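You operate a simulated robot arm through the tools that you are given. There is no shell and no other tool. Be economical: measure what you need, move in short steps, check, and stop when the job is done.

You run a simulated two-armed robot. Do the job below in one go: nothing can be reset, and whatever is moved stays where it is left.

JOB
Put the red clip on the long bench away on the packing table before the holder. Take the orange tag and leave it on the stretch gauge. Press the measure key two times. Take the blue-rim white cone and leave it on the fourth rack shelf from the bottom. Take the orange block on the white bench and put it away on the machine three shelf. Put the purple card on the yarn card. Take the green-rim navy cone and put it in the green large basin. The order is free. Set down upright: blue-rim white cone, purple card.

It is judged by the outcome, as a careful person would: the job done as asked, and still so three seconds after it is handed in. It fails if anything else is knocked over, pushed out of place, dropped, spilled or broken.

ROBOT AND FRAMES
Two 7-joint arms with two-finger parallel grippers on one trunk, on a base that drives. Base frame: it is fixed to the floor where the robot stands at the start and does not move with it; the origin is under the middle of the robot, x ahead of it, y to its left, z up. Readings come in mm, degrees, newtons and seconds.
The left shoulder is at the start at [50, 161, 1098], the right one opposite. Places, roughly: blue-rim white cone [750, 1750, 500]; fourth rack shelf [1200, 1900, 1300]; green-rim navy cone [750, 2500, 1000]; large basin (37x36x16 cm) [1200, 2500, 900]; machine three shelf [-4700, 1600, 500]; measure key [500, 300, 900]; orange block [750, 2500, 750]; packing table before the holder [1500, -900, 700]; purple card [750, 2750, 1000]; red clip (6x4x9 cm) [700, -200, 900]; stretch gauge [300, -2200, 900]; yarn card [750, 2250, 750]. Payload 3.43 kg a hand.
The TCP of each hand is the grasp point between the finger pads, 30 mm short of the fingertips. In the tool frame z runs along the fingers and y along their closing line. The gripper opens to 94 mm. The fingers are 28 mm wide and 10 mm thick; the gripper's body (50 by 96 mm) begins 55 mm behind the TCP.
Orientation is that of the tool frame in the base frame, as a unit quaternion [w, x, y, z]. With the fingers straight down and closing along the base's y, the tool's x points along the base's -x, its y along +y and its z along -z.

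CONTROLS
- The arms move only by the tool drive_tool. It takes "left_increments", "right_increments" or both (then of equal length, played together; a hand with none holds still); each is one flat list of numbers, 6 for each row, row after row: the shift along the base's x, y, z in units of 400 mm (1.0 is 400 mm), then the turn, a rotation vector about the base's x, y, z in units of 180 degrees (1.0 is 180 degrees). In form: [tx, ty, tz, wx, wy, wz, tx, ty, tz, wx, wy, wz, ...]. A call has 1 to 20 rows; each row is the pose to reach, as a shift and turn from the pose commanded when the call began. "left_claw" and "right_claw" are, for a hand that has rows, the gripper command, from -1 (fully open) to 1 (shut), values between in proportion, set as the call begins (left out, the last holds). A call with a number of a shift or a turn outside -1 to 1 is refused whole. A row lasts 0.2 s, in which the tool goes at most 50 mm and 8.6 degrees; a call with a longer step from one row to the next is refused whole, and so is a gripper value outside its range. A pose out of reach is approached as far as the arm can. The call stops where the force on the tool passes 40 N (or 10 N more than at its start, if that is more) or the arm is blocked; 0.2 s more then pass. The fingers move at their own pace (about 45 mm/s each) and stop on an object; they squeeze with about 29 N. The grip force told is the motor's: it shows also when the fingers shut on nothing. Time passes only in rows, and 0.2 s behind the last, so rows that repeat a pose let the fingers close. It gives the time, the measured TCP pose, the force on the tool (base axes), the opening and the grip force at its end, in the units of the frame above (readings bear some noise), with the torque about the TCP (base axes, N m) and any sound that the robot's microphone picked up.
- Cameras (640 x 400 px; columns grow to the right, rows downward): "scene" is now at [131.7, 7.2, 1255]; the picture's right is [0.04, -1.00, 0.00], its down [-0.27, -0.01, -0.96] and it looks along [0.96, 0.04, -0.27] (base axes); focal length 214 px, centre (320, 200). "left" rides on the left gripper at [76, -14, -103] in its tool frame; the picture's right is [0.18, 0.98, 0.00], its down [-0.75, 0.14, -0.64] and it looks along [-0.63, 0.12, 0.77] (tool axes); focal length 243 px, centre (320, 200). "right" rides on the right gripper at [76, 14, -102] in its tool frame; the picture's right is [-0.18, 0.98, 0.00], its down [-0.75, -0.14, -0.64] and it looks along [-0.63, -0.12, 0.77] (tool axes); focal length 243 px, centre (320, 200). There is no depth. A picture from a camera that has moved, and an enlarged one, comes with that camera's place and axes in the base frame and with its lens.
- capture(camera): a new picture of that camera. No time passes.
- raise_lower(by): slides the trunk up (or, below 0, down) by that many mm; the arms and the scene camera ride with it, the base frame stays. It gives what a move gives, with no picture.
- roll_base(legs): drives the robot by 1 to 6 legs, each [ahead, left, turn to the left] in mm, mm and degrees, along the robot's own axes; the way and the turn of a leg run together, so that a leg with both is an arc; at most 1500 mm and 180 degrees a leg. The arms and the cameras ride along, it lands a little off, and it stops where it bumps. It gives what a move gives.
- turn_head(pan, tilt): turns the head with the scene camera to pan (to the left, within 80 degrees either way) and tilt (down, from -29 to 69), counted from straight ahead of the robot. It gives what a move gives.
- close_up(camera, box): a new picture of the part [left, top, right, bottom] of that camera's present view, enlarged. No time passes.
- close_job(): hands the job in; it is judged then, once.

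Go step by step. Nothing tells you exact positions but the pictures and the camera data: compare them with the known pose of the tool, close in by small moves and look again before you grip or let go. The budget is 196 turns and 176 pictures, counting those below and the enlarged ones. Unless the task says otherwise, let go and move clear before handing in, and close with one line.

The tools are called after "Request:" by a JSON object that holds its "name" and its "arguments". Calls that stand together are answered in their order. drive_tool: Moves the arms, as the interface text tells. Its arguments: {"type":"object","properties":{"left_increments":{"type":"array","items":{"type":"number"}},"left_claw":{"type":"number"},"right_increments":{"type":"array","items":{"type":"number"}},"right_claw":{"type":"number"}},"required":[]} The other tools are called the same way: raise_lower (by) slides the trunk up or down; roll_base (legs) drives the base; turn_head (pan, tilt) turns the head that bears the scene camera; capture (camera) takes a picture; close_up (camera, box) takes an enlarged picture of a part of a camera's view; close_job () hands the job in.

At the start:

```text
t: 0.0
left_ee_pos: [342.1, 224.5, 1158.2]
left_tool_rot: [0.0, 0.0, 1.0, 0.001]
left_contact_force: [0.7, -0.6, 0.0]
left_wrist_torque: [0.01, 0.02, -0.01]
left_finger_gap: 93.8
left_grip_force: 0.0
right_ee_pos: [332.4, -99.0, 1190.2]
right_tool_rot: [0.0, 0.001, 1.0, 0.0]
right_contact_force: [0.4, 0.1, 0.2]
right_wrist_torque: [0.03, 0.01, 0.01]
right_finger_gap: 93.9
right_grip_force: 0.1
trunk travel left (down, up): [-125.0, 142.0]
robot x, y, heading: [2.1, 0.3, -0.1]
head pan, tilt: [2.2, 15.7]
```

scene: 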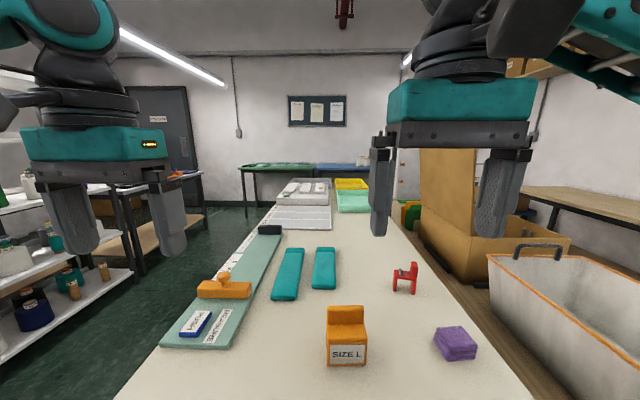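
right: 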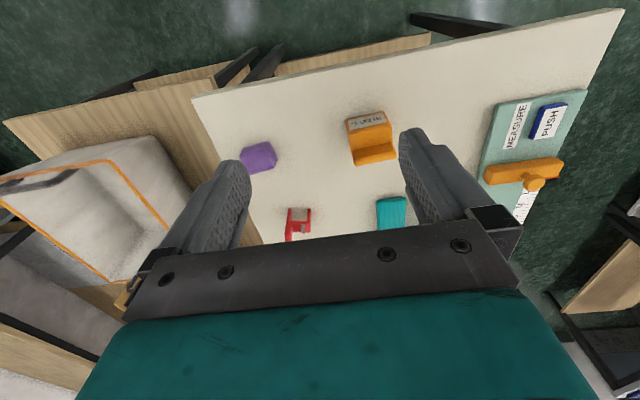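
left: 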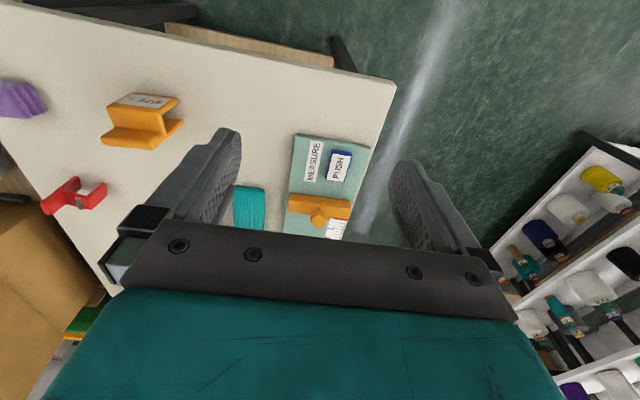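

The bench ahead holds the measure strip with its blue PUSH key, the red clip, an orange "SIZE L" piece and a purple piece. I'll look closer first.

Request:
{"name": "close_up", "arguments": {"camera": "scene", "box": [150, 220, 350, 370]}}

Request:
{"name": "close_up", "arguments": {"camera": "scene", "box": [310, 230, 510, 380]}}

Request:
{"name": "close_up", "arguments": {"camera": "scene", "box": [220, 130, 540, 300]}}

```text
2.67 times, centred on (250, 295) of scene
camera zoom: at [131.7, 7.2, 1255.0], right [0.04, -1.0, 0.0], down [-0.27, -0.01, -0.96], along [0.96, 0.04, -0.27], focal length 572 px, centre (507, -53)
```

zoom: 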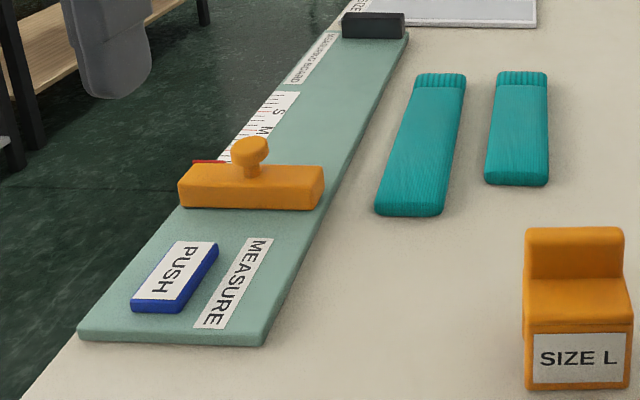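

```text
2.67 times, centred on (410, 305) of scene
camera zoom: at [131.7, 7.2, 1255.0], right [0.04, -1.0, 0.0], down [-0.27, -0.01, -0.96], along [0.96, 0.04, -0.27], focal length 572 px, centre (80, -80)
```

zoom: 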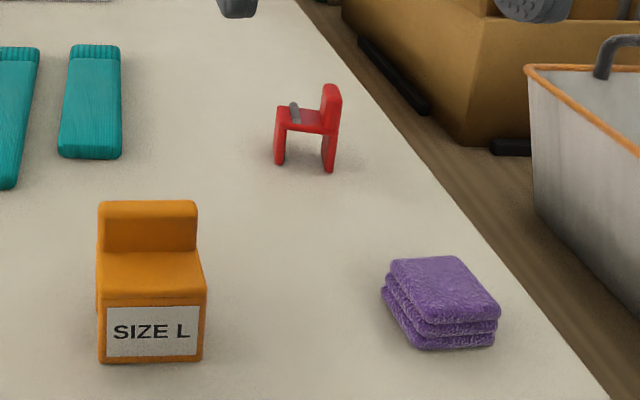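

```text
2.00 times, centred on (380, 215) of scene
camera zoom: at [131.7, 7.2, 1255.0], right [0.04, -1.0, 0.0], down [-0.27, -0.01, -0.96], along [0.96, 0.04, -0.27], focal length 429 px, centre (200, 170)
```

zoom: 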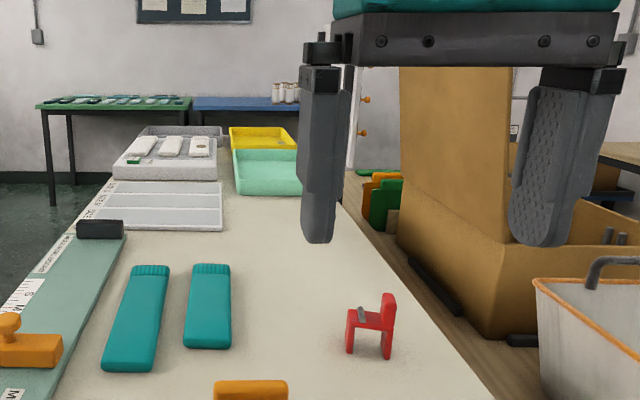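

The key is at about [465, 275], and the red clip at about [600, -190]. I'll look around for the orange tag and the other places.

Request:
{"name": "turn_head", "arguments": {"pan": -70, "tilt": 15}}

Request:
{"name": "capture", "arguments": {"camera": "scene"}}

Request:
{"name": "turn_head", "arguments": {"pan": 75, "tilt": 15}}

Request:
{"name": "capture", "arguments": {"camera": "scene"}}

```text
t: 1.4
left_ee_pos: [342.7, 225.1, 1157.5]
left_tool_rot: [0.0, -0.001, 1.0, 0.0]
left_contact_force: [1.1, 0.2, 0.0]
left_wrist_torque: [-0.02, -0.03, 0.02]
left_finger_gap: 94.1
left_grip_force: 0.1
right_ee_pos: [332.5, -98.9, 1189.8]
right_tool_rot: [0.0, 0.0, 1.0, 0.0]
right_contact_force: [0.5, -0.6, -0.1]
right_wrist_torque: [0.0, -0.01, 0.01]
right_finger_gap: 94.0
right_grip_force: 0.0
trunk travel left (down, up): [-125.0, 142.0]
robot x, y, heading: [-4.2, 4.0, -0.0]
head pan, tilt: [-70.0, 15.0]
```

```text
169 pictures are left
camera scene: at [70.4, -84.2, 1256.2], right [-0.94, -0.34, 0.0], down [-0.09, 0.24, -0.97], along [0.33, -0.91, -0.26], focal length 214 px, centre (320, 200)
```

scene: 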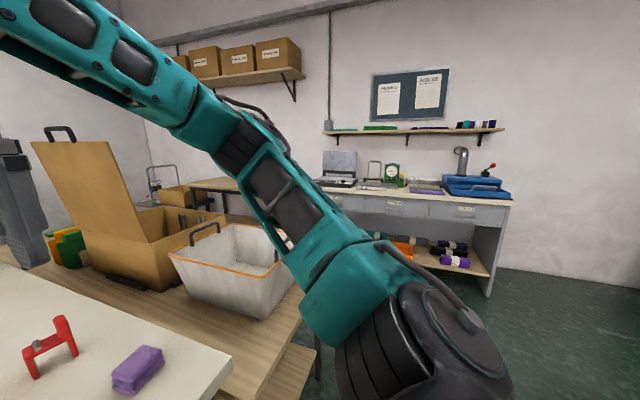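

```text
t: 3.7
left_ee_pos: [341.9, 225.0, 1158.8]
left_tool_rot: [-0.001, -0.001, 1.0, 0.0]
left_contact_force: [-0.4, -0.2, -0.1]
left_wrist_torque: [0.04, -0.03, 0.01]
left_finger_gap: 94.1
left_grip_force: 0.1
right_ee_pos: [333.2, -98.4, 1190.3]
right_tool_rot: [0.0, -0.001, 1.0, 0.0]
right_contact_force: [0.1, 0.1, -0.1]
right_wrist_torque: [-0.02, -0.04, -0.01]
right_finger_gap: 94.2
right_grip_force: 0.1
trunk travel left (down, up): [-125.0, 142.0]
robot x, y, heading: [4.3, 2.3, 0.1]
head pan, tilt: [75.0, 15.0]
```

```text
168 pictures are left
camera scene: at [62.6, 93.7, 1256.2], right [0.97, -0.26, 0.0], down [-0.07, -0.25, -0.97], along [0.25, 0.93, -0.26], focal length 214 px, centre (320, 200)
```

scene: 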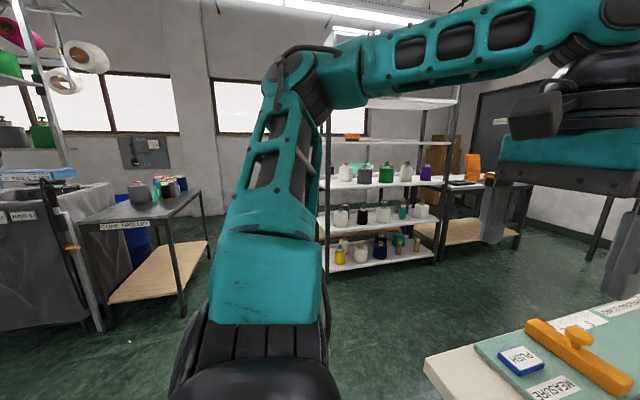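

The stretch gauge sits on a bench to the right, and the rack is to the left. I'll enlarge both areas for the orange tag.

Request:
{"name": "close_up", "arguments": {"camera": "scene", "box": [310, 80, 530, 280]}}

Request:
{"name": "close_up", "arguments": {"camera": "scene", "box": [0, 120, 220, 300]}}

Request:
{"name": "turn_head", "arguments": {"pan": -80, "tilt": 10}}

Request:
{"name": "close_up", "arguments": {"camera": "scene", "box": [220, 100, 500, 300]}}

```text
2.00 times, centred on (420, 180) of scene
camera zoom: at [62.6, 93.7, 1256.2], right [0.97, -0.26, 0.0], down [-0.07, -0.25, -0.97], along [0.25, 0.93, -0.26], focal length 429 px, centre (120, 240)
```

zoom: 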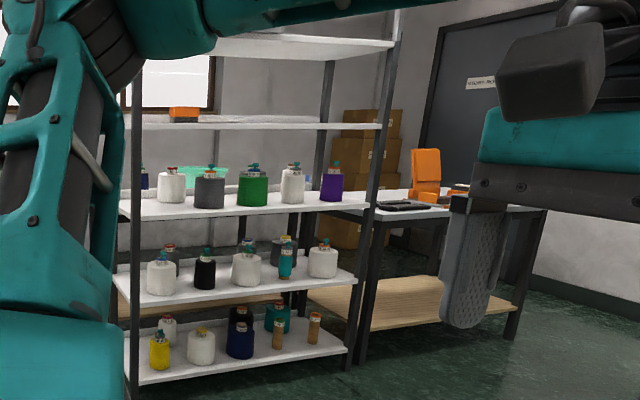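

```text
2.22 times, centred on (110, 210) of scene
camera zoom: at [62.6, 93.7, 1256.2], right [0.97, -0.26, 0.0], down [-0.07, -0.25, -0.97], along [0.25, 0.93, -0.26], focal length 477 px, centre (787, 178)
```

zoom: 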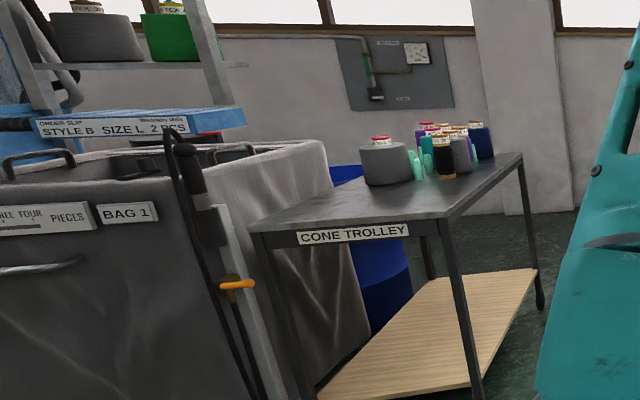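

```text
t: 6.1
left_ee_pos: [342.0, 225.5, 1157.0]
left_tool_rot: [0.0, 0.0, 1.0, 0.0]
left_contact_force: [-0.7, -0.5, 0.5]
left_wrist_torque: [-0.01, -0.02, -0.01]
left_finger_gap: 94.1
left_grip_force: 0.0
right_ee_pos: [331.9, -98.3, 1191.1]
right_tool_rot: [-0.001, 0.0, 1.0, 0.0]
right_contact_force: [0.5, 0.2, -0.1]
right_wrist_torque: [0.0, -0.01, 0.0]
right_finger_gap: 94.0
right_grip_force: 0.0
trunk travel left (down, up): [-125.0, 142.0]
robot x, y, heading: [-1.2, -1.5, -0.0]
head pan, tilt: [-80.0, 10.0]
```

```text
2.00 times, centred on (360, 200) of scene
camera zoom: at [54.6, -88.1, 1264.3], right [-0.98, -0.17, 0.0], down [-0.03, 0.17, -0.98], along [0.17, -0.97, -0.17], focal length 429 px, centre (240, 200)
```

zoom: 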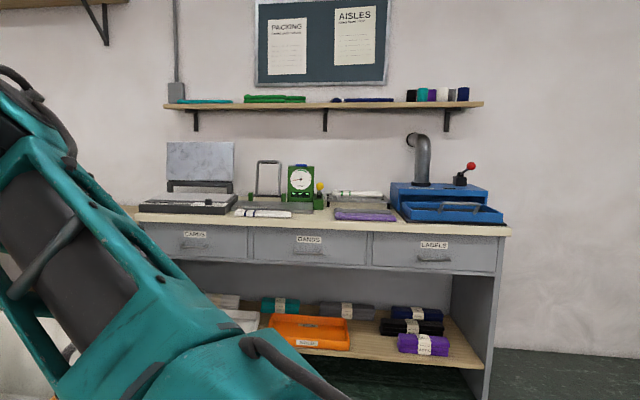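

The orange tag isn't in view yet. First the measure key, which triangulates to about [492, 290, 875]; I'll bring the left hand above it, closed.

Request:
{"name": "drive_tool", "arguments": {"left_increments": [0.0625, 0.027, -0.0825, 0, 0, 0, 0.125, 0.054, -0.165, 0, 0, 0, 0.1875, 0.081, -0.2475, 0, 0, 0, 0.25, 0.108, -0.33, 0, 0, 0, 0.3125, 0.135, -0.4125, 0, 0, 0, 0.375, 0.1625, -0.47, 0, 0, 0], "left_claw": 1}}

Request:
{"name": "turn_head", "arguments": {"pan": 20, "tilt": 40}}

Request:
{"name": "capture", "arguments": {"camera": "left"}}

Request:
{"name": "capture", "arguments": {"camera": "scene"}}

```text
t: 7.5
left_ee_pos: [492.6, 292.3, 968.5]
left_tool_rot: [0.0, 0.0, 1.0, 0.0]
left_contact_force: [0.2, -0.9, -0.3]
left_wrist_torque: [0.01, 0.01, 0.03]
left_finger_gap: 0.0
left_grip_force: 26.3
right_ee_pos: [333.1, -98.4, 1190.3]
right_tool_rot: [0.0, 0.0, 1.0, -0.001]
right_contact_force: [-0.3, 0.1, 0.4]
right_wrist_torque: [-0.03, -0.02, 0.0]
right_finger_gap: 94.1
right_grip_force: 0.1
trunk travel left (down, up): [-125.0, 142.0]
robot x, y, heading: [-1.5, 0.0, -0.2]
head pan, tilt: [-80.0, 10.0]
```

```text
t: 9.3
left_ee_pos: [490.8, 291.9, 968.8]
left_tool_rot: [0.0, 0.0, 1.0, 0.0]
left_contact_force: [-0.1, -0.3, -0.8]
left_wrist_torque: [-0.01, 0.0, 0.01]
left_finger_gap: 0.0
left_grip_force: 29.4
right_ee_pos: [331.4, -98.8, 1190.7]
right_tool_rot: [0.0, 0.0, 1.0, 0.0]
right_contact_force: [-0.3, 0.1, 0.8]
right_wrist_torque: [0.01, -0.01, 0.0]
right_finger_gap: 93.9
right_grip_force: 0.1
trunk travel left (down, up): [-125.0, 142.0]
robot x, y, heading: [-1.0, -3.1, -0.0]
head pan, tilt: [20.0, 40.0]
```

```text
164 pictures are left
camera left: at [415.7, 276.3, 1072.2], right [-0.18, 0.98, 0.0], down [0.75, 0.14, 0.64], along [0.63, 0.12, -0.77], focal length 243 px, centre (320, 200)
```

left: 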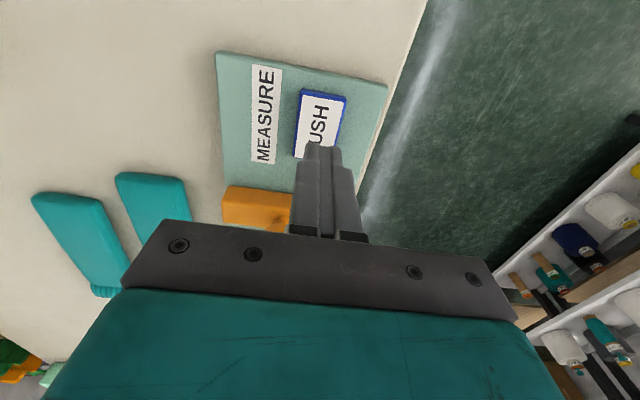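

```text
163 pictures are left
camera scene: at [118.3, 32.5, 1216.6], right [0.34, -0.94, 0.0], down [-0.6, -0.22, -0.77], along [0.72, 0.26, -0.64], focal length 214 px, centre (320, 200)
```

scene: 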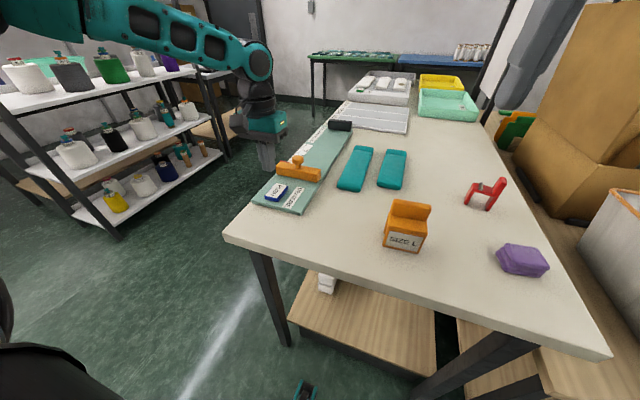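

The key is confirmed at about [495, 290]. I'm pressing down gently and listening for a click.

Request:
{"name": "drive_tool", "arguments": {"left_increments": [0.008, 0, -0.07, 0, 0, 0, 0.008, 0, -0.12, 0, 0, 0, 0.008, 0, -0.135, 0, 0, 0, 0.008, 0, -0.143, 0, 0, 0, 0.008, 0, -0.15, 0, 0, 0, 0.008, 0, -0.157, 0, 0, 0, 0.008, 0, -0.164, 0, 0, 0, 0.008, 0, -0.171, 0, 0, 0]}}

Request:
{"name": "capture", "arguments": {"camera": "left"}}

```text
t: 11.1
left_ee_pos: [493.9, 290.3, 902.6]
left_tool_rot: [0.0, 0.0, 1.0, 0.0]
left_contact_force: [0.7, 0.4, 0.6]
left_wrist_torque: [0.01, -0.03, 0.0]
left_finger_gap: 0.0
left_grip_force: 29.1
right_ee_pos: [332.0, -98.8, 1190.9]
right_tool_rot: [0.0, 0.0, 1.0, 0.0]
right_contact_force: [0.7, -0.7, 0.3]
right_wrist_torque: [-0.01, -0.01, 0.03]
right_finger_gap: 94.1
right_grip_force: 0.1
trunk travel left (down, up): [-125.0, 142.0]
robot x, y, heading: [-0.0, 0.1, 0.1]
head pan, tilt: [20.0, 40.0]
```

```text
162 pictures are left
camera left: at [419.5, 275.1, 1004.6], right [-0.18, 0.98, 0.0], down [0.75, 0.14, 0.64], along [0.63, 0.12, -0.77], focal length 243 px, centre (320, 200)
```

left: 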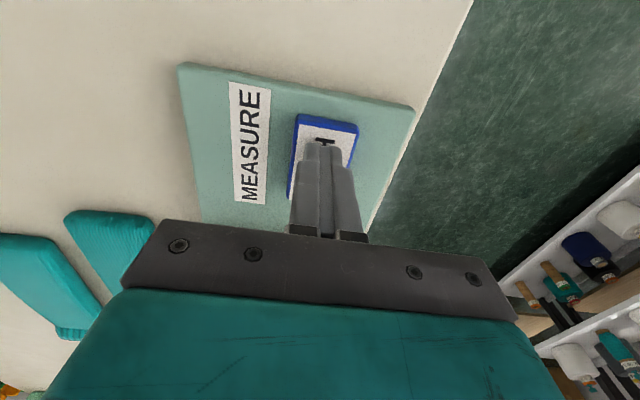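

Not in contact yet; continuing down in 2 mm steps.

Request:
{"name": "drive_tool", "arguments": {"left_increments": [0, 0, -0.005, 0, 0, 0, 0, 0, -0.01, 0, 0, 0, 0, 0, -0.015, 0, 0, 0, 0, 0, -0.02, 0, 0, 0, 0, 0, -0.025, 0, 0, 0, 0, 0, -0.03, 0, 0, 0, 0, 0, -0.035, 0, 0, 0, 0, 0, -0.04, 0, 0, 0, 0, 0, -0.045, 0, 0, 0, 0, 0, -0.05, 0, 0, 0]}}

```text
t: 13.3
left_ee_pos: [495.0, 289.6, 886.6]
left_tool_rot: [0.005, 0.0, 1.0, 0.001]
left_contact_force: [-3.1, 6.5, 39.1]
left_wrist_torque: [0.22, 0.37, -0.05]
left_finger_gap: 0.1
left_grip_force: 29.1
right_ee_pos: [329.0, -99.6, 1191.8]
right_tool_rot: [0.002, 0.0, 1.0, 0.001]
right_contact_force: [-0.5, 0.3, -0.7]
right_wrist_torque: [-0.02, 0.02, -0.02]
right_finger_gap: 93.9
right_grip_force: 0.0
trunk travel left (down, up): [-125.0, 142.0]
robot x, y, heading: [7.1, 2.0, 0.0]
head pan, tilt: [20.0, 40.0]
heard: click
```

One click heard. Lifting and pressing a second time.

Request:
{"name": "drive_tool", "arguments": {"left_increments": [0, 0, 0.03, 0, 0, 0, 0, 0, 0.06, 0, 0, 0]}}

```text
t: 13.9
left_ee_pos: [494.2, 291.5, 903.1]
left_tool_rot: [-0.003, 0.0, 1.0, 0.0]
left_contact_force: [-0.3, -0.1, -0.4]
left_wrist_torque: [-0.01, 0.02, -0.01]
left_finger_gap: 0.0
left_grip_force: 29.3
right_ee_pos: [331.4, -99.3, 1189.9]
right_tool_rot: [0.0, -0.001, 1.0, 0.0]
right_contact_force: [-0.7, 0.2, -0.9]
right_wrist_torque: [-0.05, 0.0, 0.01]
right_finger_gap: 93.6
right_grip_force: 0.2
trunk travel left (down, up): [-125.0, 142.0]
robot x, y, heading: [3.0, -0.3, -0.0]
head pan, tilt: [20.0, 40.0]
```

Request:
{"name": "drive_tool", "arguments": {"left_increments": [0, 0, -0.01, 0, 0, 0, 0, 0, -0.02, 0, 0, 0, 0, 0, -0.025, 0, 0, 0, 0, 0, -0.03, 0, 0, 0, 0, 0, -0.035, 0, 0, 0, 0, 0, -0.04, 0, 0, 0, 0, 0, -0.045, 0, 0, 0, 0, 0, -0.05, 0, 0, 0]}}

Request:
{"name": "drive_tool", "arguments": {"left_increments": [0, 0, 0.1, 0, 0, 0, 0, 0, 0.2, 0, 0, 0, -0.1, -0.05, 0.3, 0, 0, 0, -0.2, -0.1, 0.4, 0, 0, 0, -0.3, -0.15, 0.5, 0, 0, 0, -0.35, -0.17, 0.58, 0, 0, 0], "left_claw": -1}}

Request:
{"name": "capture", "arguments": {"camera": "right"}}

Request:
{"name": "close_up", "arguments": {"camera": "scene", "box": [440, 150, 560, 240]}}

```text
t: 15.7
left_ee_pos: [494.8, 291.2, 890.2]
left_tool_rot: [0.004, 0.0, 1.0, 0.001]
left_contact_force: [0.2, 5.2, 25.4]
left_wrist_torque: [0.19, 0.11, -0.19]
left_finger_gap: 0.0
left_grip_force: 29.0
right_ee_pos: [331.3, -98.2, 1191.6]
right_tool_rot: [0.001, 0.0, 1.0, 0.001]
right_contact_force: [0.1, 0.0, 0.6]
right_wrist_torque: [0.02, -0.01, 0.03]
right_finger_gap: 94.1
right_grip_force: 0.2
trunk travel left (down, up): [-125.0, 142.0]
robot x, y, heading: [-3.5, -3.6, -0.3]
head pan, tilt: [20.0, 40.0]
heard: click
```

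```text
refused: row 3 steps farther than a row can; nothing moved
```

```text
161 pictures are left
camera right: at [255.9, -86.0, 1294.2], right [0.18, 0.98, 0.0], down [0.75, -0.14, 0.64], along [0.63, -0.12, -0.77], focal length 243 px, centre (320, 200)
```

right: 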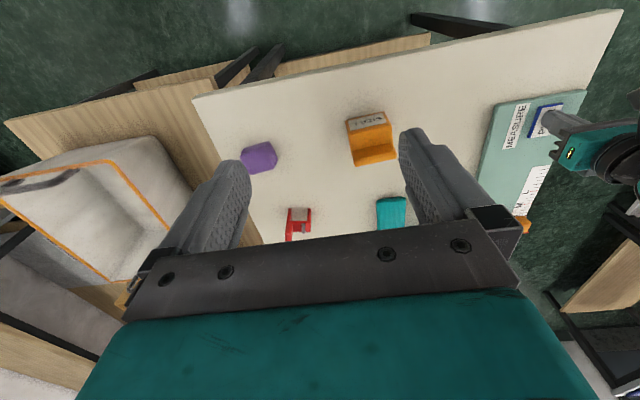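

```text
4.44 times, centred on (500, 195) of scene
camera zoom: at [116.4, 32.0, 1217.2], right [0.34, -0.94, 0.0], down [-0.6, -0.22, -0.77], along [0.72, 0.26, -0.64], focal length 953 px, centre (-480, 222)
```

zoom: 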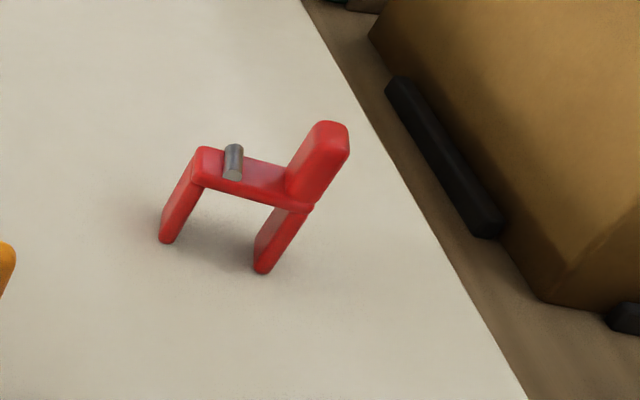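

Two clicks made, and the slider has moved by itself. I'll retract the left hand and look at the device.

Request:
{"name": "drive_tool", "arguments": {"left_increments": [0, 0, 0.1, 0, 0, 0, 0, 0, 0.2, 0, 0, 0, -0.06, -0.03, 0.29, 0, 0, 0, -0.12, -0.06, 0.38, 0, 0, 0, -0.18, -0.09, 0.47, 0, 0, 0, -0.24, -0.12, 0.55, 0, 0, 0, -0.3, -0.12, 0.62, 0, 0, 0], "left_claw": -1}}

Request:
{"name": "capture", "arguments": {"camera": "scene"}}

```text
t: 17.3
left_ee_pos: [373.6, 242.7, 1136.0]
left_tool_rot: [0.0, 0.001, 1.0, 0.0]
left_contact_force: [0.4, -0.9, 0.0]
left_wrist_torque: [0.01, -0.01, 0.0]
left_finger_gap: 93.9
left_grip_force: 0.1
right_ee_pos: [331.9, -98.7, 1190.3]
right_tool_rot: [-0.001, 0.0, 1.0, 0.0]
right_contact_force: [0.3, 0.0, 0.1]
right_wrist_torque: [0.02, -0.01, -0.01]
right_finger_gap: 94.0
right_grip_force: 0.1
trunk travel left (down, up): [-125.0, 142.0]
robot x, y, heading: [1.3, 2.6, 0.3]
head pan, tilt: [20.0, 40.0]
```

```text
159 pictures are left
camera scene: at [117.8, 32.6, 1216.7], right [0.34, -0.94, 0.0], down [-0.6, -0.22, -0.77], along [0.72, 0.26, -0.64], focal length 214 px, centre (320, 200)
```

scene: 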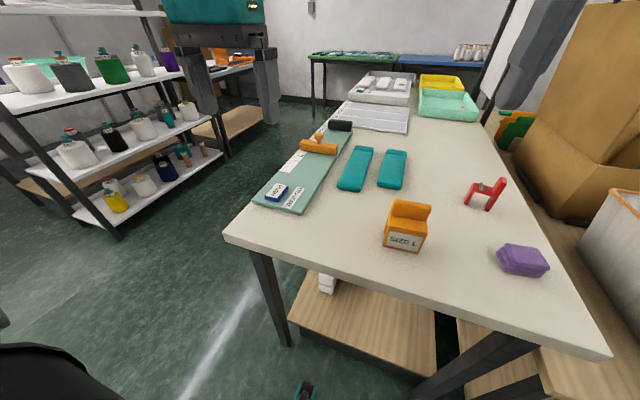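

The red clip is at about [640, -206, 890], just out of reach. The bench edge is near x=345, so I'll look down to see how much room the base has.

Request:
{"name": "turn_head", "arguments": {"pan": 0, "tilt": 69}}

Request:
{"name": "capture", "arguments": {"camera": "scene"}}

```text
t: 18.2
left_ee_pos: [372.8, 242.6, 1135.3]
left_tool_rot: [0.0, 0.0, 1.0, 0.001]
left_contact_force: [0.1, 0.4, 0.1]
left_wrist_torque: [0.04, 0.04, -0.03]
left_finger_gap: 94.2
left_grip_force: 0.1
right_ee_pos: [331.3, -98.7, 1190.4]
right_tool_rot: [0.0, 0.001, 1.0, 0.0]
right_contact_force: [-0.3, 0.0, -0.8]
right_wrist_torque: [0.0, 0.03, -0.02]
right_finger_gap: 93.9
right_grip_force: 0.0
trunk travel left (down, up): [-125.0, 142.0]
robot x, y, heading: [3.0, -1.5, 0.1]
head pan, tilt: [0.0, 68.8]
```

```text
158 pictures are left
camera scene: at [94.4, 3.5, 1180.5], right [0.0, -1.0, 0.0], down [-0.93, 0.0, -0.36], along [0.36, 0.0, -0.93], focal length 214 px, centre (320, 200)
```

scene: 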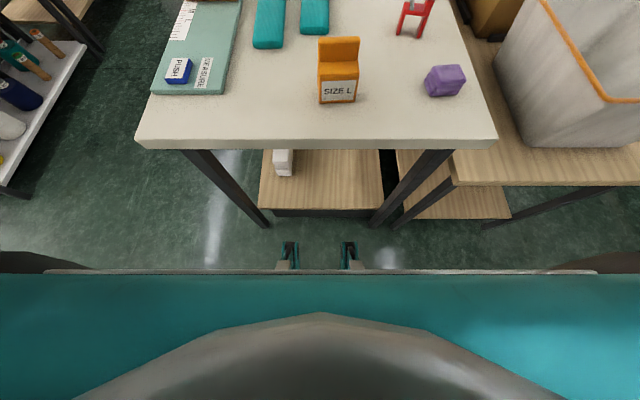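

There's room: base front is near x=230, bench legs are at x≈400. Driving 90 mm ahead and looking again.

Request:
{"name": "roll_base", "arguments": {"legs": [[90, 0, 0]]}}

Request:
{"name": "turn_head", "arguments": {"pan": -15, "tilt": 50}}

Request:
{"name": "capture", "arguments": {"camera": "scene"}}

Request:
{"name": "capture", "arguments": {"camera": "right"}}

```text
t: 19.3
left_ee_pos: [462.3, 241.7, 1134.4]
left_tool_rot: [0.001, 0.0, 1.0, 0.0]
left_contact_force: [0.0, -0.8, 0.1]
left_wrist_torque: [0.01, 0.0, 0.03]
left_finger_gap: 93.7
left_grip_force: 0.1
right_ee_pos: [420.3, -98.6, 1190.5]
right_tool_rot: [0.0, 0.0, 1.0, 0.0]
right_contact_force: [-0.2, -0.1, 0.9]
right_wrist_torque: [0.0, 0.02, 0.0]
right_finger_gap: 94.1
right_grip_force: 0.0
trunk travel left (down, up): [-125.0, 142.0]
robot x, y, heading: [83.7, -0.5, 0.0]
head pan, tilt: [0.0, 68.8]
```

```text
t: 20.1
left_ee_pos: [461.9, 241.8, 1135.1]
left_tool_rot: [0.0, 0.0, 1.0, 0.0]
left_contact_force: [0.4, 0.7, 0.3]
left_wrist_torque: [0.03, -0.02, 0.02]
left_finger_gap: 93.8
left_grip_force: 0.0
right_ee_pos: [419.7, -98.7, 1192.8]
right_tool_rot: [-0.001, -0.005, 1.0, 0.002]
right_contact_force: [-6.5, -37.4, 22.8]
right_wrist_torque: [5.17, 1.45, 3.94]
right_finger_gap: 94.3
right_grip_force: 0.0
trunk travel left (down, up): [-125.0, 142.0]
robot x, y, heading: [88.2, 2.3, 0.2]
head pan, tilt: [-15.0, 50.0]
```

```text
157 pictures are left
camera scene: at [198.5, -1.7, 1196.4], right [-0.07, -1.0, 0.0], down [-0.81, 0.06, -0.58], along [0.58, -0.04, -0.82], focal length 214 px, centre (320, 200)
```

scene: 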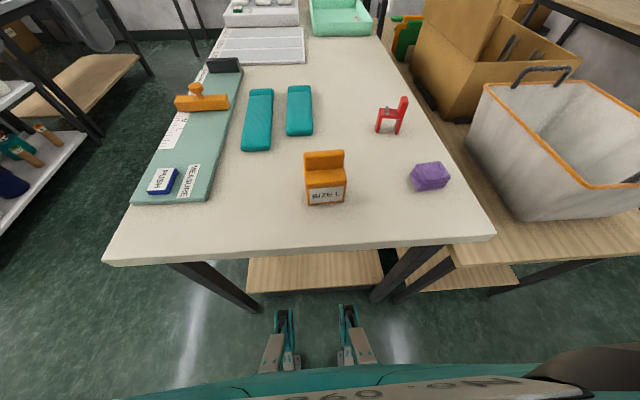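

```text
156 pictures are left
camera right: at [345.0, -87.3, 1294.9], right [0.17, 0.98, 0.0], down [0.76, -0.14, 0.64], along [0.63, -0.11, -0.77], focal length 243 px, centre (320, 200)
```

right: 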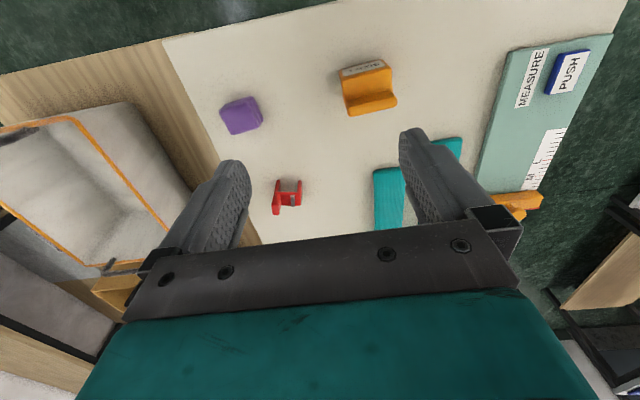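

The right hand shows a force, so the head seems to touch the right arm. I'll move the head back.

Request:
{"name": "turn_head", "arguments": {"pan": 10, "tilt": 50}}

```text
t: 21.0
left_ee_pos: [461.4, 243.1, 1134.7]
left_tool_rot: [0.0, 0.0, 1.0, 0.0]
left_contact_force: [0.1, 0.6, -0.5]
left_wrist_torque: [0.0, 0.0, 0.01]
left_finger_gap: 94.1
left_grip_force: 0.2
right_ee_pos: [420.4, -98.4, 1190.3]
right_tool_rot: [0.001, 0.0, 1.0, 0.0]
right_contact_force: [0.2, -0.2, -0.3]
right_wrist_torque: [0.02, 0.02, 0.04]
right_finger_gap: 94.2
right_grip_force: 0.0
trunk travel left (down, up): [-125.0, 142.0]
robot x, y, heading: [96.0, -1.1, 0.0]
head pan, tilt: [10.0, 50.0]
```

Force cleared. Moving the right hand above the clip.

Request:
{"name": "drive_tool", "arguments": {"right_increments": [0.069, -0.034, -0.06, 0, 0, 0, 0.138, -0.068, -0.12, 0, 0, 0, 0.206, -0.101, -0.18, 0, 0, 0, 0.275, -0.135, -0.24, 0, 0, 0, 0.344, -0.17, -0.3, 0, 0, 0, 0.412, -0.2, -0.36, 0, 0, 0, 0.48, -0.235, -0.41, 0, 0, 0, 0.55, -0.268, -0.44, 0, 0, 0, 0.55, -0.268, -0.44, 0, 0, 0], "right_claw": -1}}

Request:
{"name": "capture", "arguments": {"camera": "right"}}

Request:
{"name": "capture", "arguments": {"camera": "scene"}}

```text
t: 23.0
left_ee_pos: [460.9, 242.0, 1135.4]
left_tool_rot: [0.0, 0.0, 1.0, 0.0]
left_contact_force: [-0.2, -0.5, 0.1]
left_wrist_torque: [-0.01, -0.04, 0.0]
left_finger_gap: 94.1
left_grip_force: 0.1
right_ee_pos: [641.8, -206.8, 1015.5]
right_tool_rot: [-0.001, 0.0, 1.0, 0.0]
right_contact_force: [0.2, 0.1, 0.8]
right_wrist_torque: [0.02, 0.0, -0.02]
right_finger_gap: 94.0
right_grip_force: 0.0
trunk travel left (down, up): [-125.0, 142.0]
robot x, y, heading: [89.0, 1.3, 0.1]
head pan, tilt: [10.0, 50.0]
```

```text
155 pictures are left
camera right: at [566.7, -193.3, 1118.8], right [0.18, 0.98, 0.0], down [0.75, -0.14, 0.64], along [0.63, -0.12, -0.77], focal length 243 px, centre (320, 200)
```

right: 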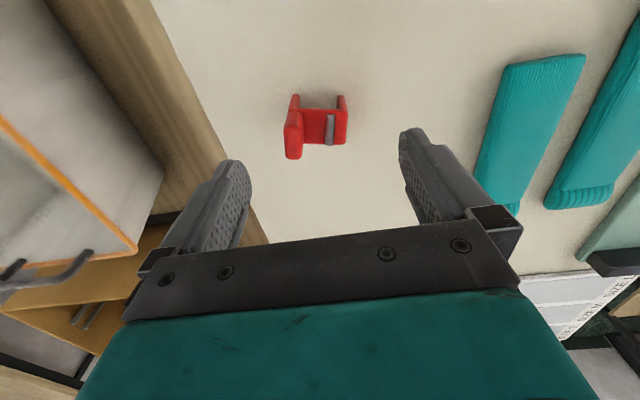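

```text
154 pictures are left
camera scene: at [202.0, 16.8, 1202.5], right [0.17, -0.98, 0.0], down [-0.75, -0.13, -0.64], along [0.63, 0.11, -0.77], focal length 214 px, centre (320, 200)
```

scene: 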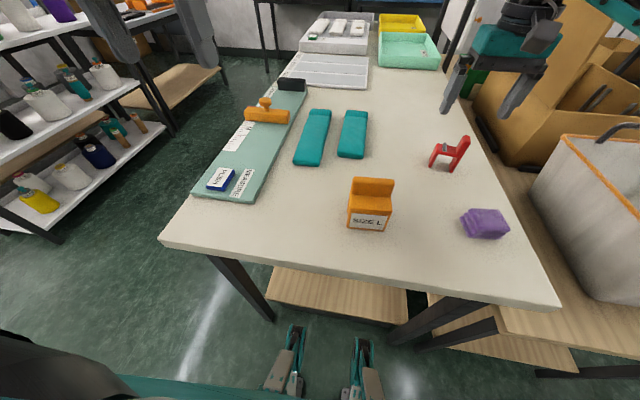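

Clip appears at about [660, -212], rotated about -8°. Adjusting and coming lower.

Request:
{"name": "drive_tool", "arguments": {"right_increments": [0.02, -0.006, -0.06, 0, 0, -0.022, 0.04, -0.012, -0.12, 0, 0, -0.045, 0.04, -0.012, -0.12, 0, 0, -0.045]}}

Request:
{"name": "capture", "arguments": {"camera": "right"}}

```text
t: 23.8
left_ee_pos: [461.9, 243.1, 1135.0]
left_tool_rot: [-0.001, -0.001, 1.0, 0.0]
left_contact_force: [-0.4, -1.0, 0.0]
left_wrist_torque: [0.01, -0.01, -0.03]
left_finger_gap: 94.1
left_grip_force: 0.1
right_ee_pos: [656.3, -210.4, 968.7]
right_tool_rot: [0.0, 0.072, 0.997, 0.0]
right_contact_force: [0.6, 0.4, 0.8]
right_wrist_torque: [-0.01, -0.03, -0.03]
right_finger_gap: 94.0
right_grip_force: 0.1
trunk travel left (down, up): [-125.0, 142.0]
robot x, y, heading: [88.4, 1.5, -0.1]
head pan, tilt: [10.0, 50.0]
```

```text
153 pictures are left
camera right: at [585.4, -186.3, 1070.7], right [0.32, 0.95, 0.0], down [0.73, -0.25, 0.64], along [0.61, -0.21, -0.77], focal length 243 px, centre (320, 200)
```

right: 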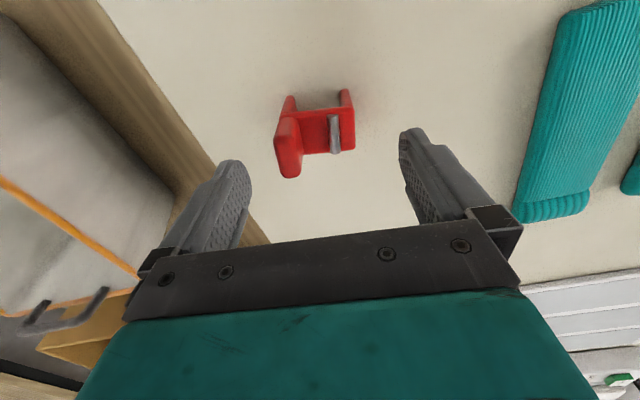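

Well centred over the clip. Descending and closing.

Request:
{"name": "drive_tool", "arguments": {"right_increments": [0, 0, -0.05, 0, 0, 0, 0, 0, -0.1, 0, 0, 0, 0, 0, -0.14, 0, 0, 0, 0, 0, -0.175, 0, 0, 0, 0, 0, -0.185, 0, 0, 0]}}

Request:
{"name": "capture", "arguments": {"camera": "right"}}

```text
t: 25.0
left_ee_pos: [461.5, 243.3, 1135.9]
left_tool_rot: [0.0, 0.0, 1.0, 0.0]
left_contact_force: [-0.3, 0.6, 0.3]
left_wrist_torque: [0.03, -0.03, -0.02]
left_finger_gap: 93.9
left_grip_force: 0.1
right_ee_pos: [656.8, -209.9, 892.6]
right_tool_rot: [0.0, 0.07, 0.998, 0.001]
right_contact_force: [1.0, 0.4, -1.0]
right_wrist_torque: [0.04, 0.0, 0.0]
right_finger_gap: 93.9
right_grip_force: 0.1
trunk travel left (down, up): [-125.0, 142.0]
robot x, y, heading: [85.9, -6.8, 0.1]
head pan, tilt: [10.0, 50.0]
```

```text
152 pictures are left
camera right: at [584.5, -186.5, 995.4], right [0.32, 0.95, 0.0], down [0.73, -0.25, 0.64], along [0.61, -0.21, -0.77], focal length 243 px, centre (320, 200)
```

right: 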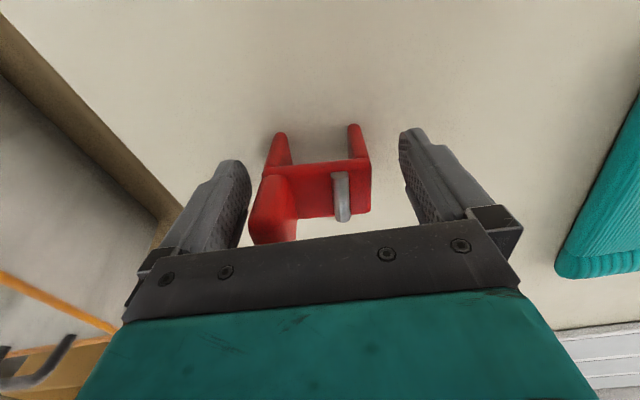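

Request:
{"name": "drive_tool", "arguments": {"right_increments": [0, 0, 0, 0, 0, 0, 0, 0, 0, 0, 0, 0, 0, 0, 0, 0, 0, 0, 0, 0, 0, 0, 0, 0], "right_claw": 1}}

Request:
{"name": "drive_tool", "arguments": {"right_increments": [0, 0, 0.08, 0, 0, 0, 0, 0, 0.18, 0, 0, 0, 0, 0, 0.3, 0, 0, 0, -0.03, 0.0, 0.42, 0, 0, 0, -0.08, 0, 0.53, 0, 0, 0, -0.16, 0, 0.62, 0, 0, 0, -0.24, 0, 0.7, 0, 0, 0.02, -0.32, 0, 0.74, 0, 0, 0.045]}}

Request:
{"name": "capture", "arguments": {"camera": "right"}}

Request:
{"name": "capture", "arguments": {"camera": "scene"}}

```text
t: 26.0
left_ee_pos: [462.2, 242.9, 1135.2]
left_tool_rot: [0.0, 0.0, 1.0, 0.0]
left_contact_force: [-0.5, -0.1, 0.1]
left_wrist_torque: [0.03, -0.01, -0.01]
left_finger_gap: 94.3
left_grip_force: 0.1
right_ee_pos: [656.3, -209.7, 893.4]
right_tool_rot: [0.0, 0.071, 0.997, 0.0]
right_contact_force: [0.1, -0.2, 0.3]
right_wrist_torque: [-0.04, -0.01, 0.01]
right_finger_gap: 61.9
right_grip_force: 29.1
trunk travel left (down, up): [-125.0, 142.0]
robot x, y, heading: [87.7, 2.0, -0.2]
head pan, tilt: [10.0, 50.0]
```

```text
t: 27.8
left_ee_pos: [461.4, 242.6, 1137.1]
left_tool_rot: [0.0, 0.0, 1.0, 0.0]
left_contact_force: [-0.1, -0.2, -0.7]
left_wrist_torque: [0.01, 0.0, -0.01]
left_finger_gap: 94.1
left_grip_force: 0.1
right_ee_pos: [527.8, -211.4, 1188.9]
right_tool_rot: [0.0, 0.0, 1.0, 0.0]
right_contact_force: [0.8, 0.2, -0.5]
right_wrist_torque: [0.02, -0.01, 0.0]
right_finger_gap: 61.6
right_grip_force: 28.7
trunk travel left (down, up): [-125.0, 142.0]
robot x, y, heading: [87.0, 0.1, 0.0]
head pan, tilt: [10.0, 50.0]
```

```text
151 pictures are left
camera right: at [453.6, -196.9, 1292.3], right [0.18, 0.98, 0.0], down [0.75, -0.14, 0.64], along [0.63, -0.12, -0.77], focal length 243 px, centre (320, 200)
```

right: 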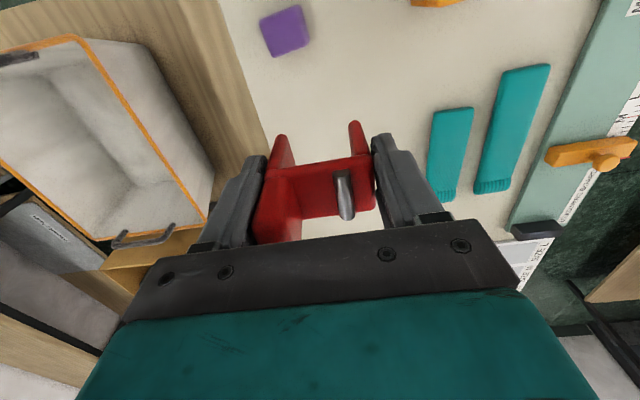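

```text
150 pictures are left
camera scene: at [201.6, 16.7, 1202.5], right [0.17, -0.98, 0.0], down [-0.75, -0.13, -0.64], along [0.63, 0.11, -0.77], focal length 214 px, centre (320, 200)
```

scene: 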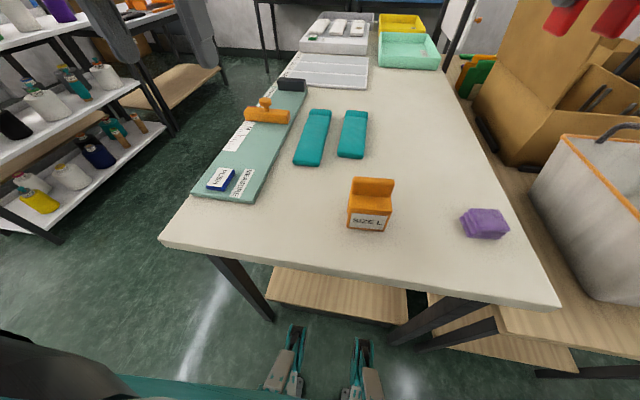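

Clip is held firmly. Backing off and turning right to survey the packing table side.

Request:
{"name": "roll_base", "arguments": {"legs": [[-500, 0, 0], [0, 0, -60]]}}

Request:
{"name": "turn_head", "arguments": {"pan": 0, "tilt": 15}}

Request:
{"name": "capture", "arguments": {"camera": "scene"}}

```text
t: 33.3
left_ee_pos: [-0.0, -193.9, 1136.0]
left_tool_rot: [0.0, 0.488, 0.873, 0.0]
left_contact_force: [0.3, -0.2, -0.1]
left_wrist_torque: [-0.04, 0.0, 0.01]
left_finger_gap: 93.8
left_grip_force: 0.1
right_ee_pos: [-348.3, -488.9, 1189.6]
right_tool_rot: [0.0, 0.488, 0.873, 0.0]
right_contact_force: [0.0, -0.5, -0.1]
right_wrist_torque: [0.02, -0.02, -0.02]
right_finger_gap: 61.7
right_grip_force: 28.7
trunk travel left (down, up): [-125.0, 142.0]
robot x, y, heading: [-398.8, -6.9, -58.4]
head pan, tilt: [10.0, 50.0]
```

```text
t: 34.4
left_ee_pos: [1.5, -193.2, 1134.0]
left_tool_rot: [0.001, 0.487, 0.873, 0.0]
left_contact_force: [0.2, 0.0, 0.7]
left_wrist_torque: [0.01, -0.01, -0.01]
left_finger_gap: 93.9
left_grip_force: 0.0
right_ee_pos: [-349.4, -488.5, 1189.8]
right_tool_rot: [0.0, 0.488, 0.873, 0.0]
right_contact_force: [-0.5, 0.0, -0.8]
right_wrist_torque: [0.0, 0.01, 0.01]
right_finger_gap: 61.3
right_grip_force: 28.3
trunk travel left (down, up): [-125.0, 142.0]
robot x, y, heading: [-397.4, -5.7, -58.6]
head pan, tilt: [0.0, 15.0]
```

```text
149 pictures are left
camera scene: at [-333.2, -113.0, 1256.1], right [-0.85, -0.52, 0.0], down [-0.14, 0.22, -0.97], along [0.51, -0.82, -0.26], focal length 214 px, centre (320, 200)
```

scene: 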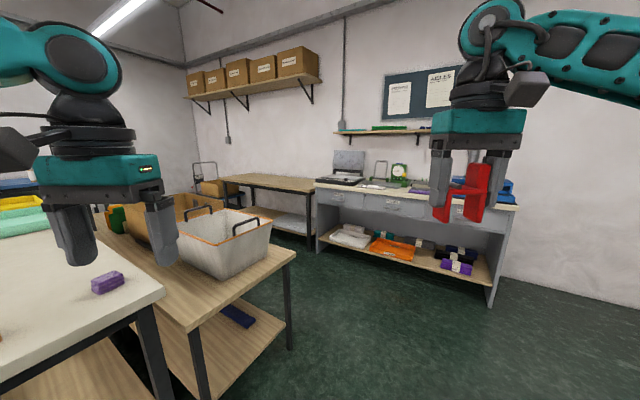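

The aisle runs between the packing table (edge y≈-920) and the gauge bench (edge y≈-2000). I'll drive into it and look at the gauge bench.

Request:
{"name": "roll_base", "arguments": {"legs": [[0, 0, -31.4], [1400, 0, 0], [0, 0, 50]]}}

Request:
{"name": "capture", "arguments": {"camera": "scene"}}

```text
t: 37.2
left_ee_pos: [-155.5, -423.4, 1135.6]
left_tool_rot: [0.0, 0.705, 0.71, 0.0]
left_contact_force: [0.5, 0.1, -0.4]
left_wrist_torque: [0.01, -0.02, 0.01]
left_finger_gap: 93.8
left_grip_force: 0.0
right_ee_pos: [-608.5, -493.3, 1190.0]
right_tool_rot: [0.001, 0.704, 0.71, 0.0]
right_contact_force: [-0.9, 1.0, -1.3]
right_wrist_torque: [-0.02, 0.02, -0.06]
right_finger_gap: 62.0
right_grip_force: 28.8
trunk travel left (down, up): [-125.0, 142.0]
robot x, y, heading: [-401.9, -52.7, -89.4]
head pan, tilt: [0.0, 15.0]
stopped in leg 2: the robot was blocked; the commanded pose is now the measured one
```

```text
148 pictures are left
camera scene: at [-401.9, -181.0, 1256.1], right [-1.0, -0.01, 0.0], down [0.0, 0.26, -0.97], along [0.01, -0.97, -0.26], focal length 214 px, centre (320, 200)
```

scene: 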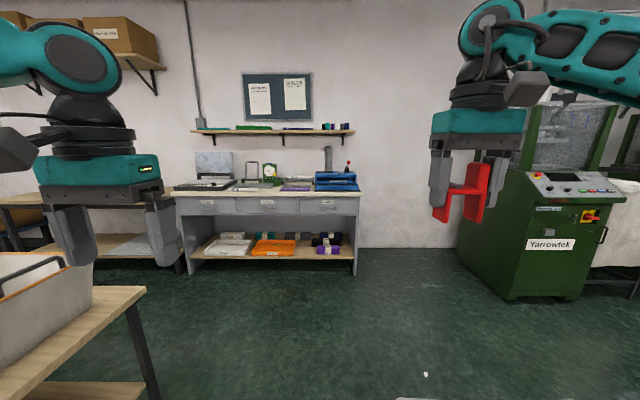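

Blocked after 50 mm, with something low on the floor ahead. I'll look down.

Request:
{"name": "turn_head", "arguments": {"pan": 0, "tilt": 65}}

Request:
{"name": "capture", "arguments": {"camera": "scene"}}

```text
t: 38.4
left_ee_pos: [-156.6, -422.1, 1136.5]
left_tool_rot: [0.0, 0.705, 0.709, 0.0]
left_contact_force: [0.5, -0.1, 0.6]
left_wrist_torque: [-0.05, 0.0, 0.0]
left_finger_gap: 94.0
left_grip_force: 0.1
right_ee_pos: [-606.9, -493.4, 1189.0]
right_tool_rot: [0.0, 0.705, 0.709, 0.0]
right_contact_force: [-1.0, -0.3, -0.1]
right_wrist_torque: [0.01, -0.01, 0.04]
right_finger_gap: 61.3
right_grip_force: 29.4
trunk travel left (down, up): [-125.0, 142.0]
robot x, y, heading: [-403.2, -47.7, -89.4]
head pan, tilt: [0.0, 65.0]
```

```text
147 pictures are left
camera scene: at [-402.2, -148.3, 1184.4], right [-1.0, -0.01, 0.0], down [-0.01, 0.91, -0.42], along [0.0, -0.42, -0.91], focal length 214 px, centre (320, 200)
```

scene: 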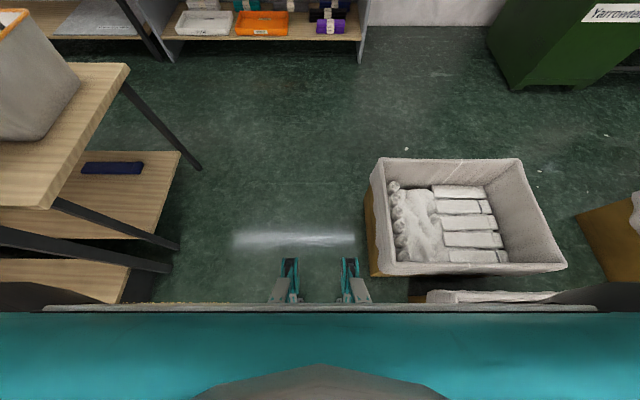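

A bin stands on the floor to my right front. I'll ease back, shift left, and go through the gap.

Request:
{"name": "roll_base", "arguments": {"legs": [[-60, 0, 0], [0, 240, 0]]}}

Request:
{"name": "capture", "arguments": {"camera": "scene"}}

```text
t: 40.8
left_ee_pos: [87.3, -360.1, 1135.1]
left_tool_rot: [0.0, 0.705, 0.71, 0.001]
left_contact_force: [0.0, -0.6, 0.9]
left_wrist_torque: [-0.03, 0.01, 0.01]
left_finger_gap: 94.1
left_grip_force: 0.1
right_ee_pos: [-365.8, -431.8, 1190.2]
right_tool_rot: [0.0, 0.703, 0.711, 0.0]
right_contact_force: [0.0, -0.6, 0.2]
right_wrist_torque: [-0.03, -0.01, 0.03]
right_finger_gap: 61.7
right_grip_force: 29.2
trunk travel left (down, up): [-125.0, 142.0]
robot x, y, heading: [-155.8, 11.2, -89.4]
head pan, tilt: [0.0, 65.0]
```

```text
146 pictures are left
camera scene: at [-159.3, -85.6, 1184.3], right [-1.0, -0.01, 0.0], down [-0.01, 0.91, -0.42], along [0.0, -0.42, -0.91], focal length 214 px, centre (320, 200)
```

scene: 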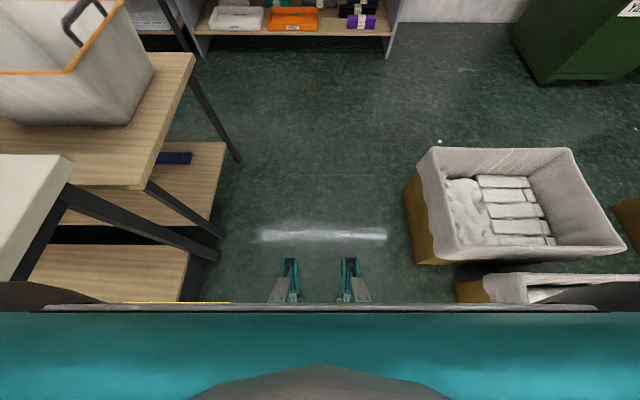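

The way is clear now. Driving ahead into the aisle.

Request:
{"name": "roll_base", "arguments": {"legs": [[1390, 20, 0], [0, 0, 40]]}}

Request:
{"name": "turn_head", "arguments": {"pan": -10, "tilt": 25}}

Request:
{"name": "capture", "arguments": {"camera": "scene"}}

```text
t: 49.5
left_ee_pos: [323.7, -1492.1, 1134.8]
left_tool_rot: [0.0, 0.41, 0.912, 0.0]
left_contact_force: [-0.3, -0.2, -0.6]
left_wrist_torque: [-0.01, 0.03, 0.01]
left_finger_gap: 94.0
left_grip_force: 0.0
right_ee_pos: [30.4, -1842.3, 1189.5]
right_tool_rot: [0.001, 0.411, 0.912, 0.0]
right_contact_force: [-0.3, 0.2, -0.5]
right_wrist_torque: [-0.02, 0.01, -0.01]
right_finger_gap: 61.6
right_grip_force: 28.9
trunk travel left (down, up): [-125.0, 142.0]
robot x, y, heading: [-108.1, -1380.6, -48.2]
head pan, tilt: [0.0, 65.0]
```

```text
t: 50.6
left_ee_pos: [323.5, -1491.2, 1136.0]
left_tool_rot: [0.001, 0.41, 0.912, 0.0]
left_contact_force: [-0.4, -0.5, -0.2]
left_wrist_torque: [0.01, 0.0, 0.0]
left_finger_gap: 93.9
left_grip_force: 0.0
right_ee_pos: [30.1, -1844.1, 1190.0]
right_tool_rot: [0.001, 0.41, 0.912, 0.001]
right_contact_force: [-0.1, 0.6, -0.8]
right_wrist_torque: [-0.04, -0.02, 0.03]
right_finger_gap: 61.8
right_grip_force: 29.0
trunk travel left (down, up): [-125.0, 142.0]
robot x, y, heading: [-106.6, -1373.1, -47.9]
head pan, tilt: [-10.0, 25.0]
```

```text
145 pictures are left
camera scene: at [-32.7, -1478.7, 1239.9], right [-0.85, -0.52, 0.0], down [-0.22, 0.36, -0.91], along [0.48, -0.77, -0.42], focal length 214 px, centre (320, 200)
```

scene: 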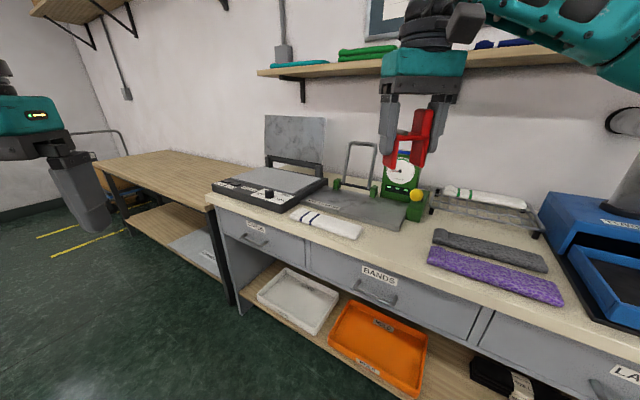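

The stretch gauge (plate with green dial) is visible, but no orange tag here. Next I drive along the aisle to the packing table's far end.

Request:
{"name": "roll_base", "arguments": {"legs": [[0, 0, 48], [900, -20, 0], [0, 0, 45]]}}

Request:
{"name": "turn_head", "arguments": {"pan": 0, "tilt": 25}}

Request:
{"name": "capture", "arguments": {"camera": "scene"}}

```text
t: 59.6
left_ee_pos: [899.0, -967.6, 1135.8]
left_tool_rot: [0.001, -0.375, 0.927, 0.001]
left_contact_force: [-0.4, -0.2, 0.6]
left_wrist_torque: [-0.02, -0.01, 0.01]
left_finger_gap: 94.2
left_grip_force: 0.1
right_ee_pos: [1262.8, -1245.2, 1189.2]
right_tool_rot: [0.0, -0.375, 0.927, 0.0]
right_contact_force: [0.2, -0.3, 0.3]
right_wrist_torque: [0.05, -0.01, -0.03]
right_finger_gap: 61.4
right_grip_force: 29.3
trunk travel left (down, up): [-125.0, 142.0]
robot x, y, heading: [798.1, -1403.7, 43.9]
head pan, tilt: [-10.0, 25.0]
```

```text
t: 60.3
left_ee_pos: [898.4, -966.2, 1135.4]
left_tool_rot: [0.0, -0.374, 0.927, 0.0]
left_contact_force: [0.3, -0.3, -0.9]
left_wrist_torque: [-0.03, -0.01, 0.03]
left_finger_gap: 94.0
left_grip_force: 0.0
right_ee_pos: [1263.5, -1245.5, 1190.0]
right_tool_rot: [0.001, -0.375, 0.927, 0.001]
right_contact_force: [0.3, 0.1, -0.2]
right_wrist_torque: [0.0, 0.01, -0.02]
right_finger_gap: 61.6
right_grip_force: 29.2
trunk travel left (down, up): [-125.0, 142.0]
robot x, y, heading: [802.6, -1399.5, 44.0]
head pan, tilt: [0.0, 25.0]
```

```text
144 pictures are left
camera scene: at [893.0, -1306.1, 1239.9], right [0.69, -0.72, 0.0], down [-0.3, -0.29, -0.91], along [0.65, 0.63, -0.42], focal length 214 px, centre (320, 200)
```

scene: 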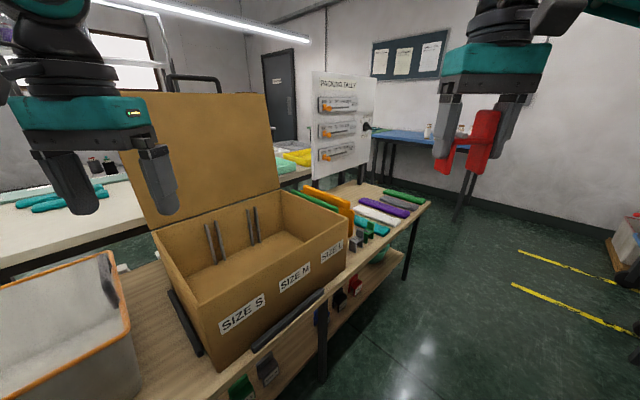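

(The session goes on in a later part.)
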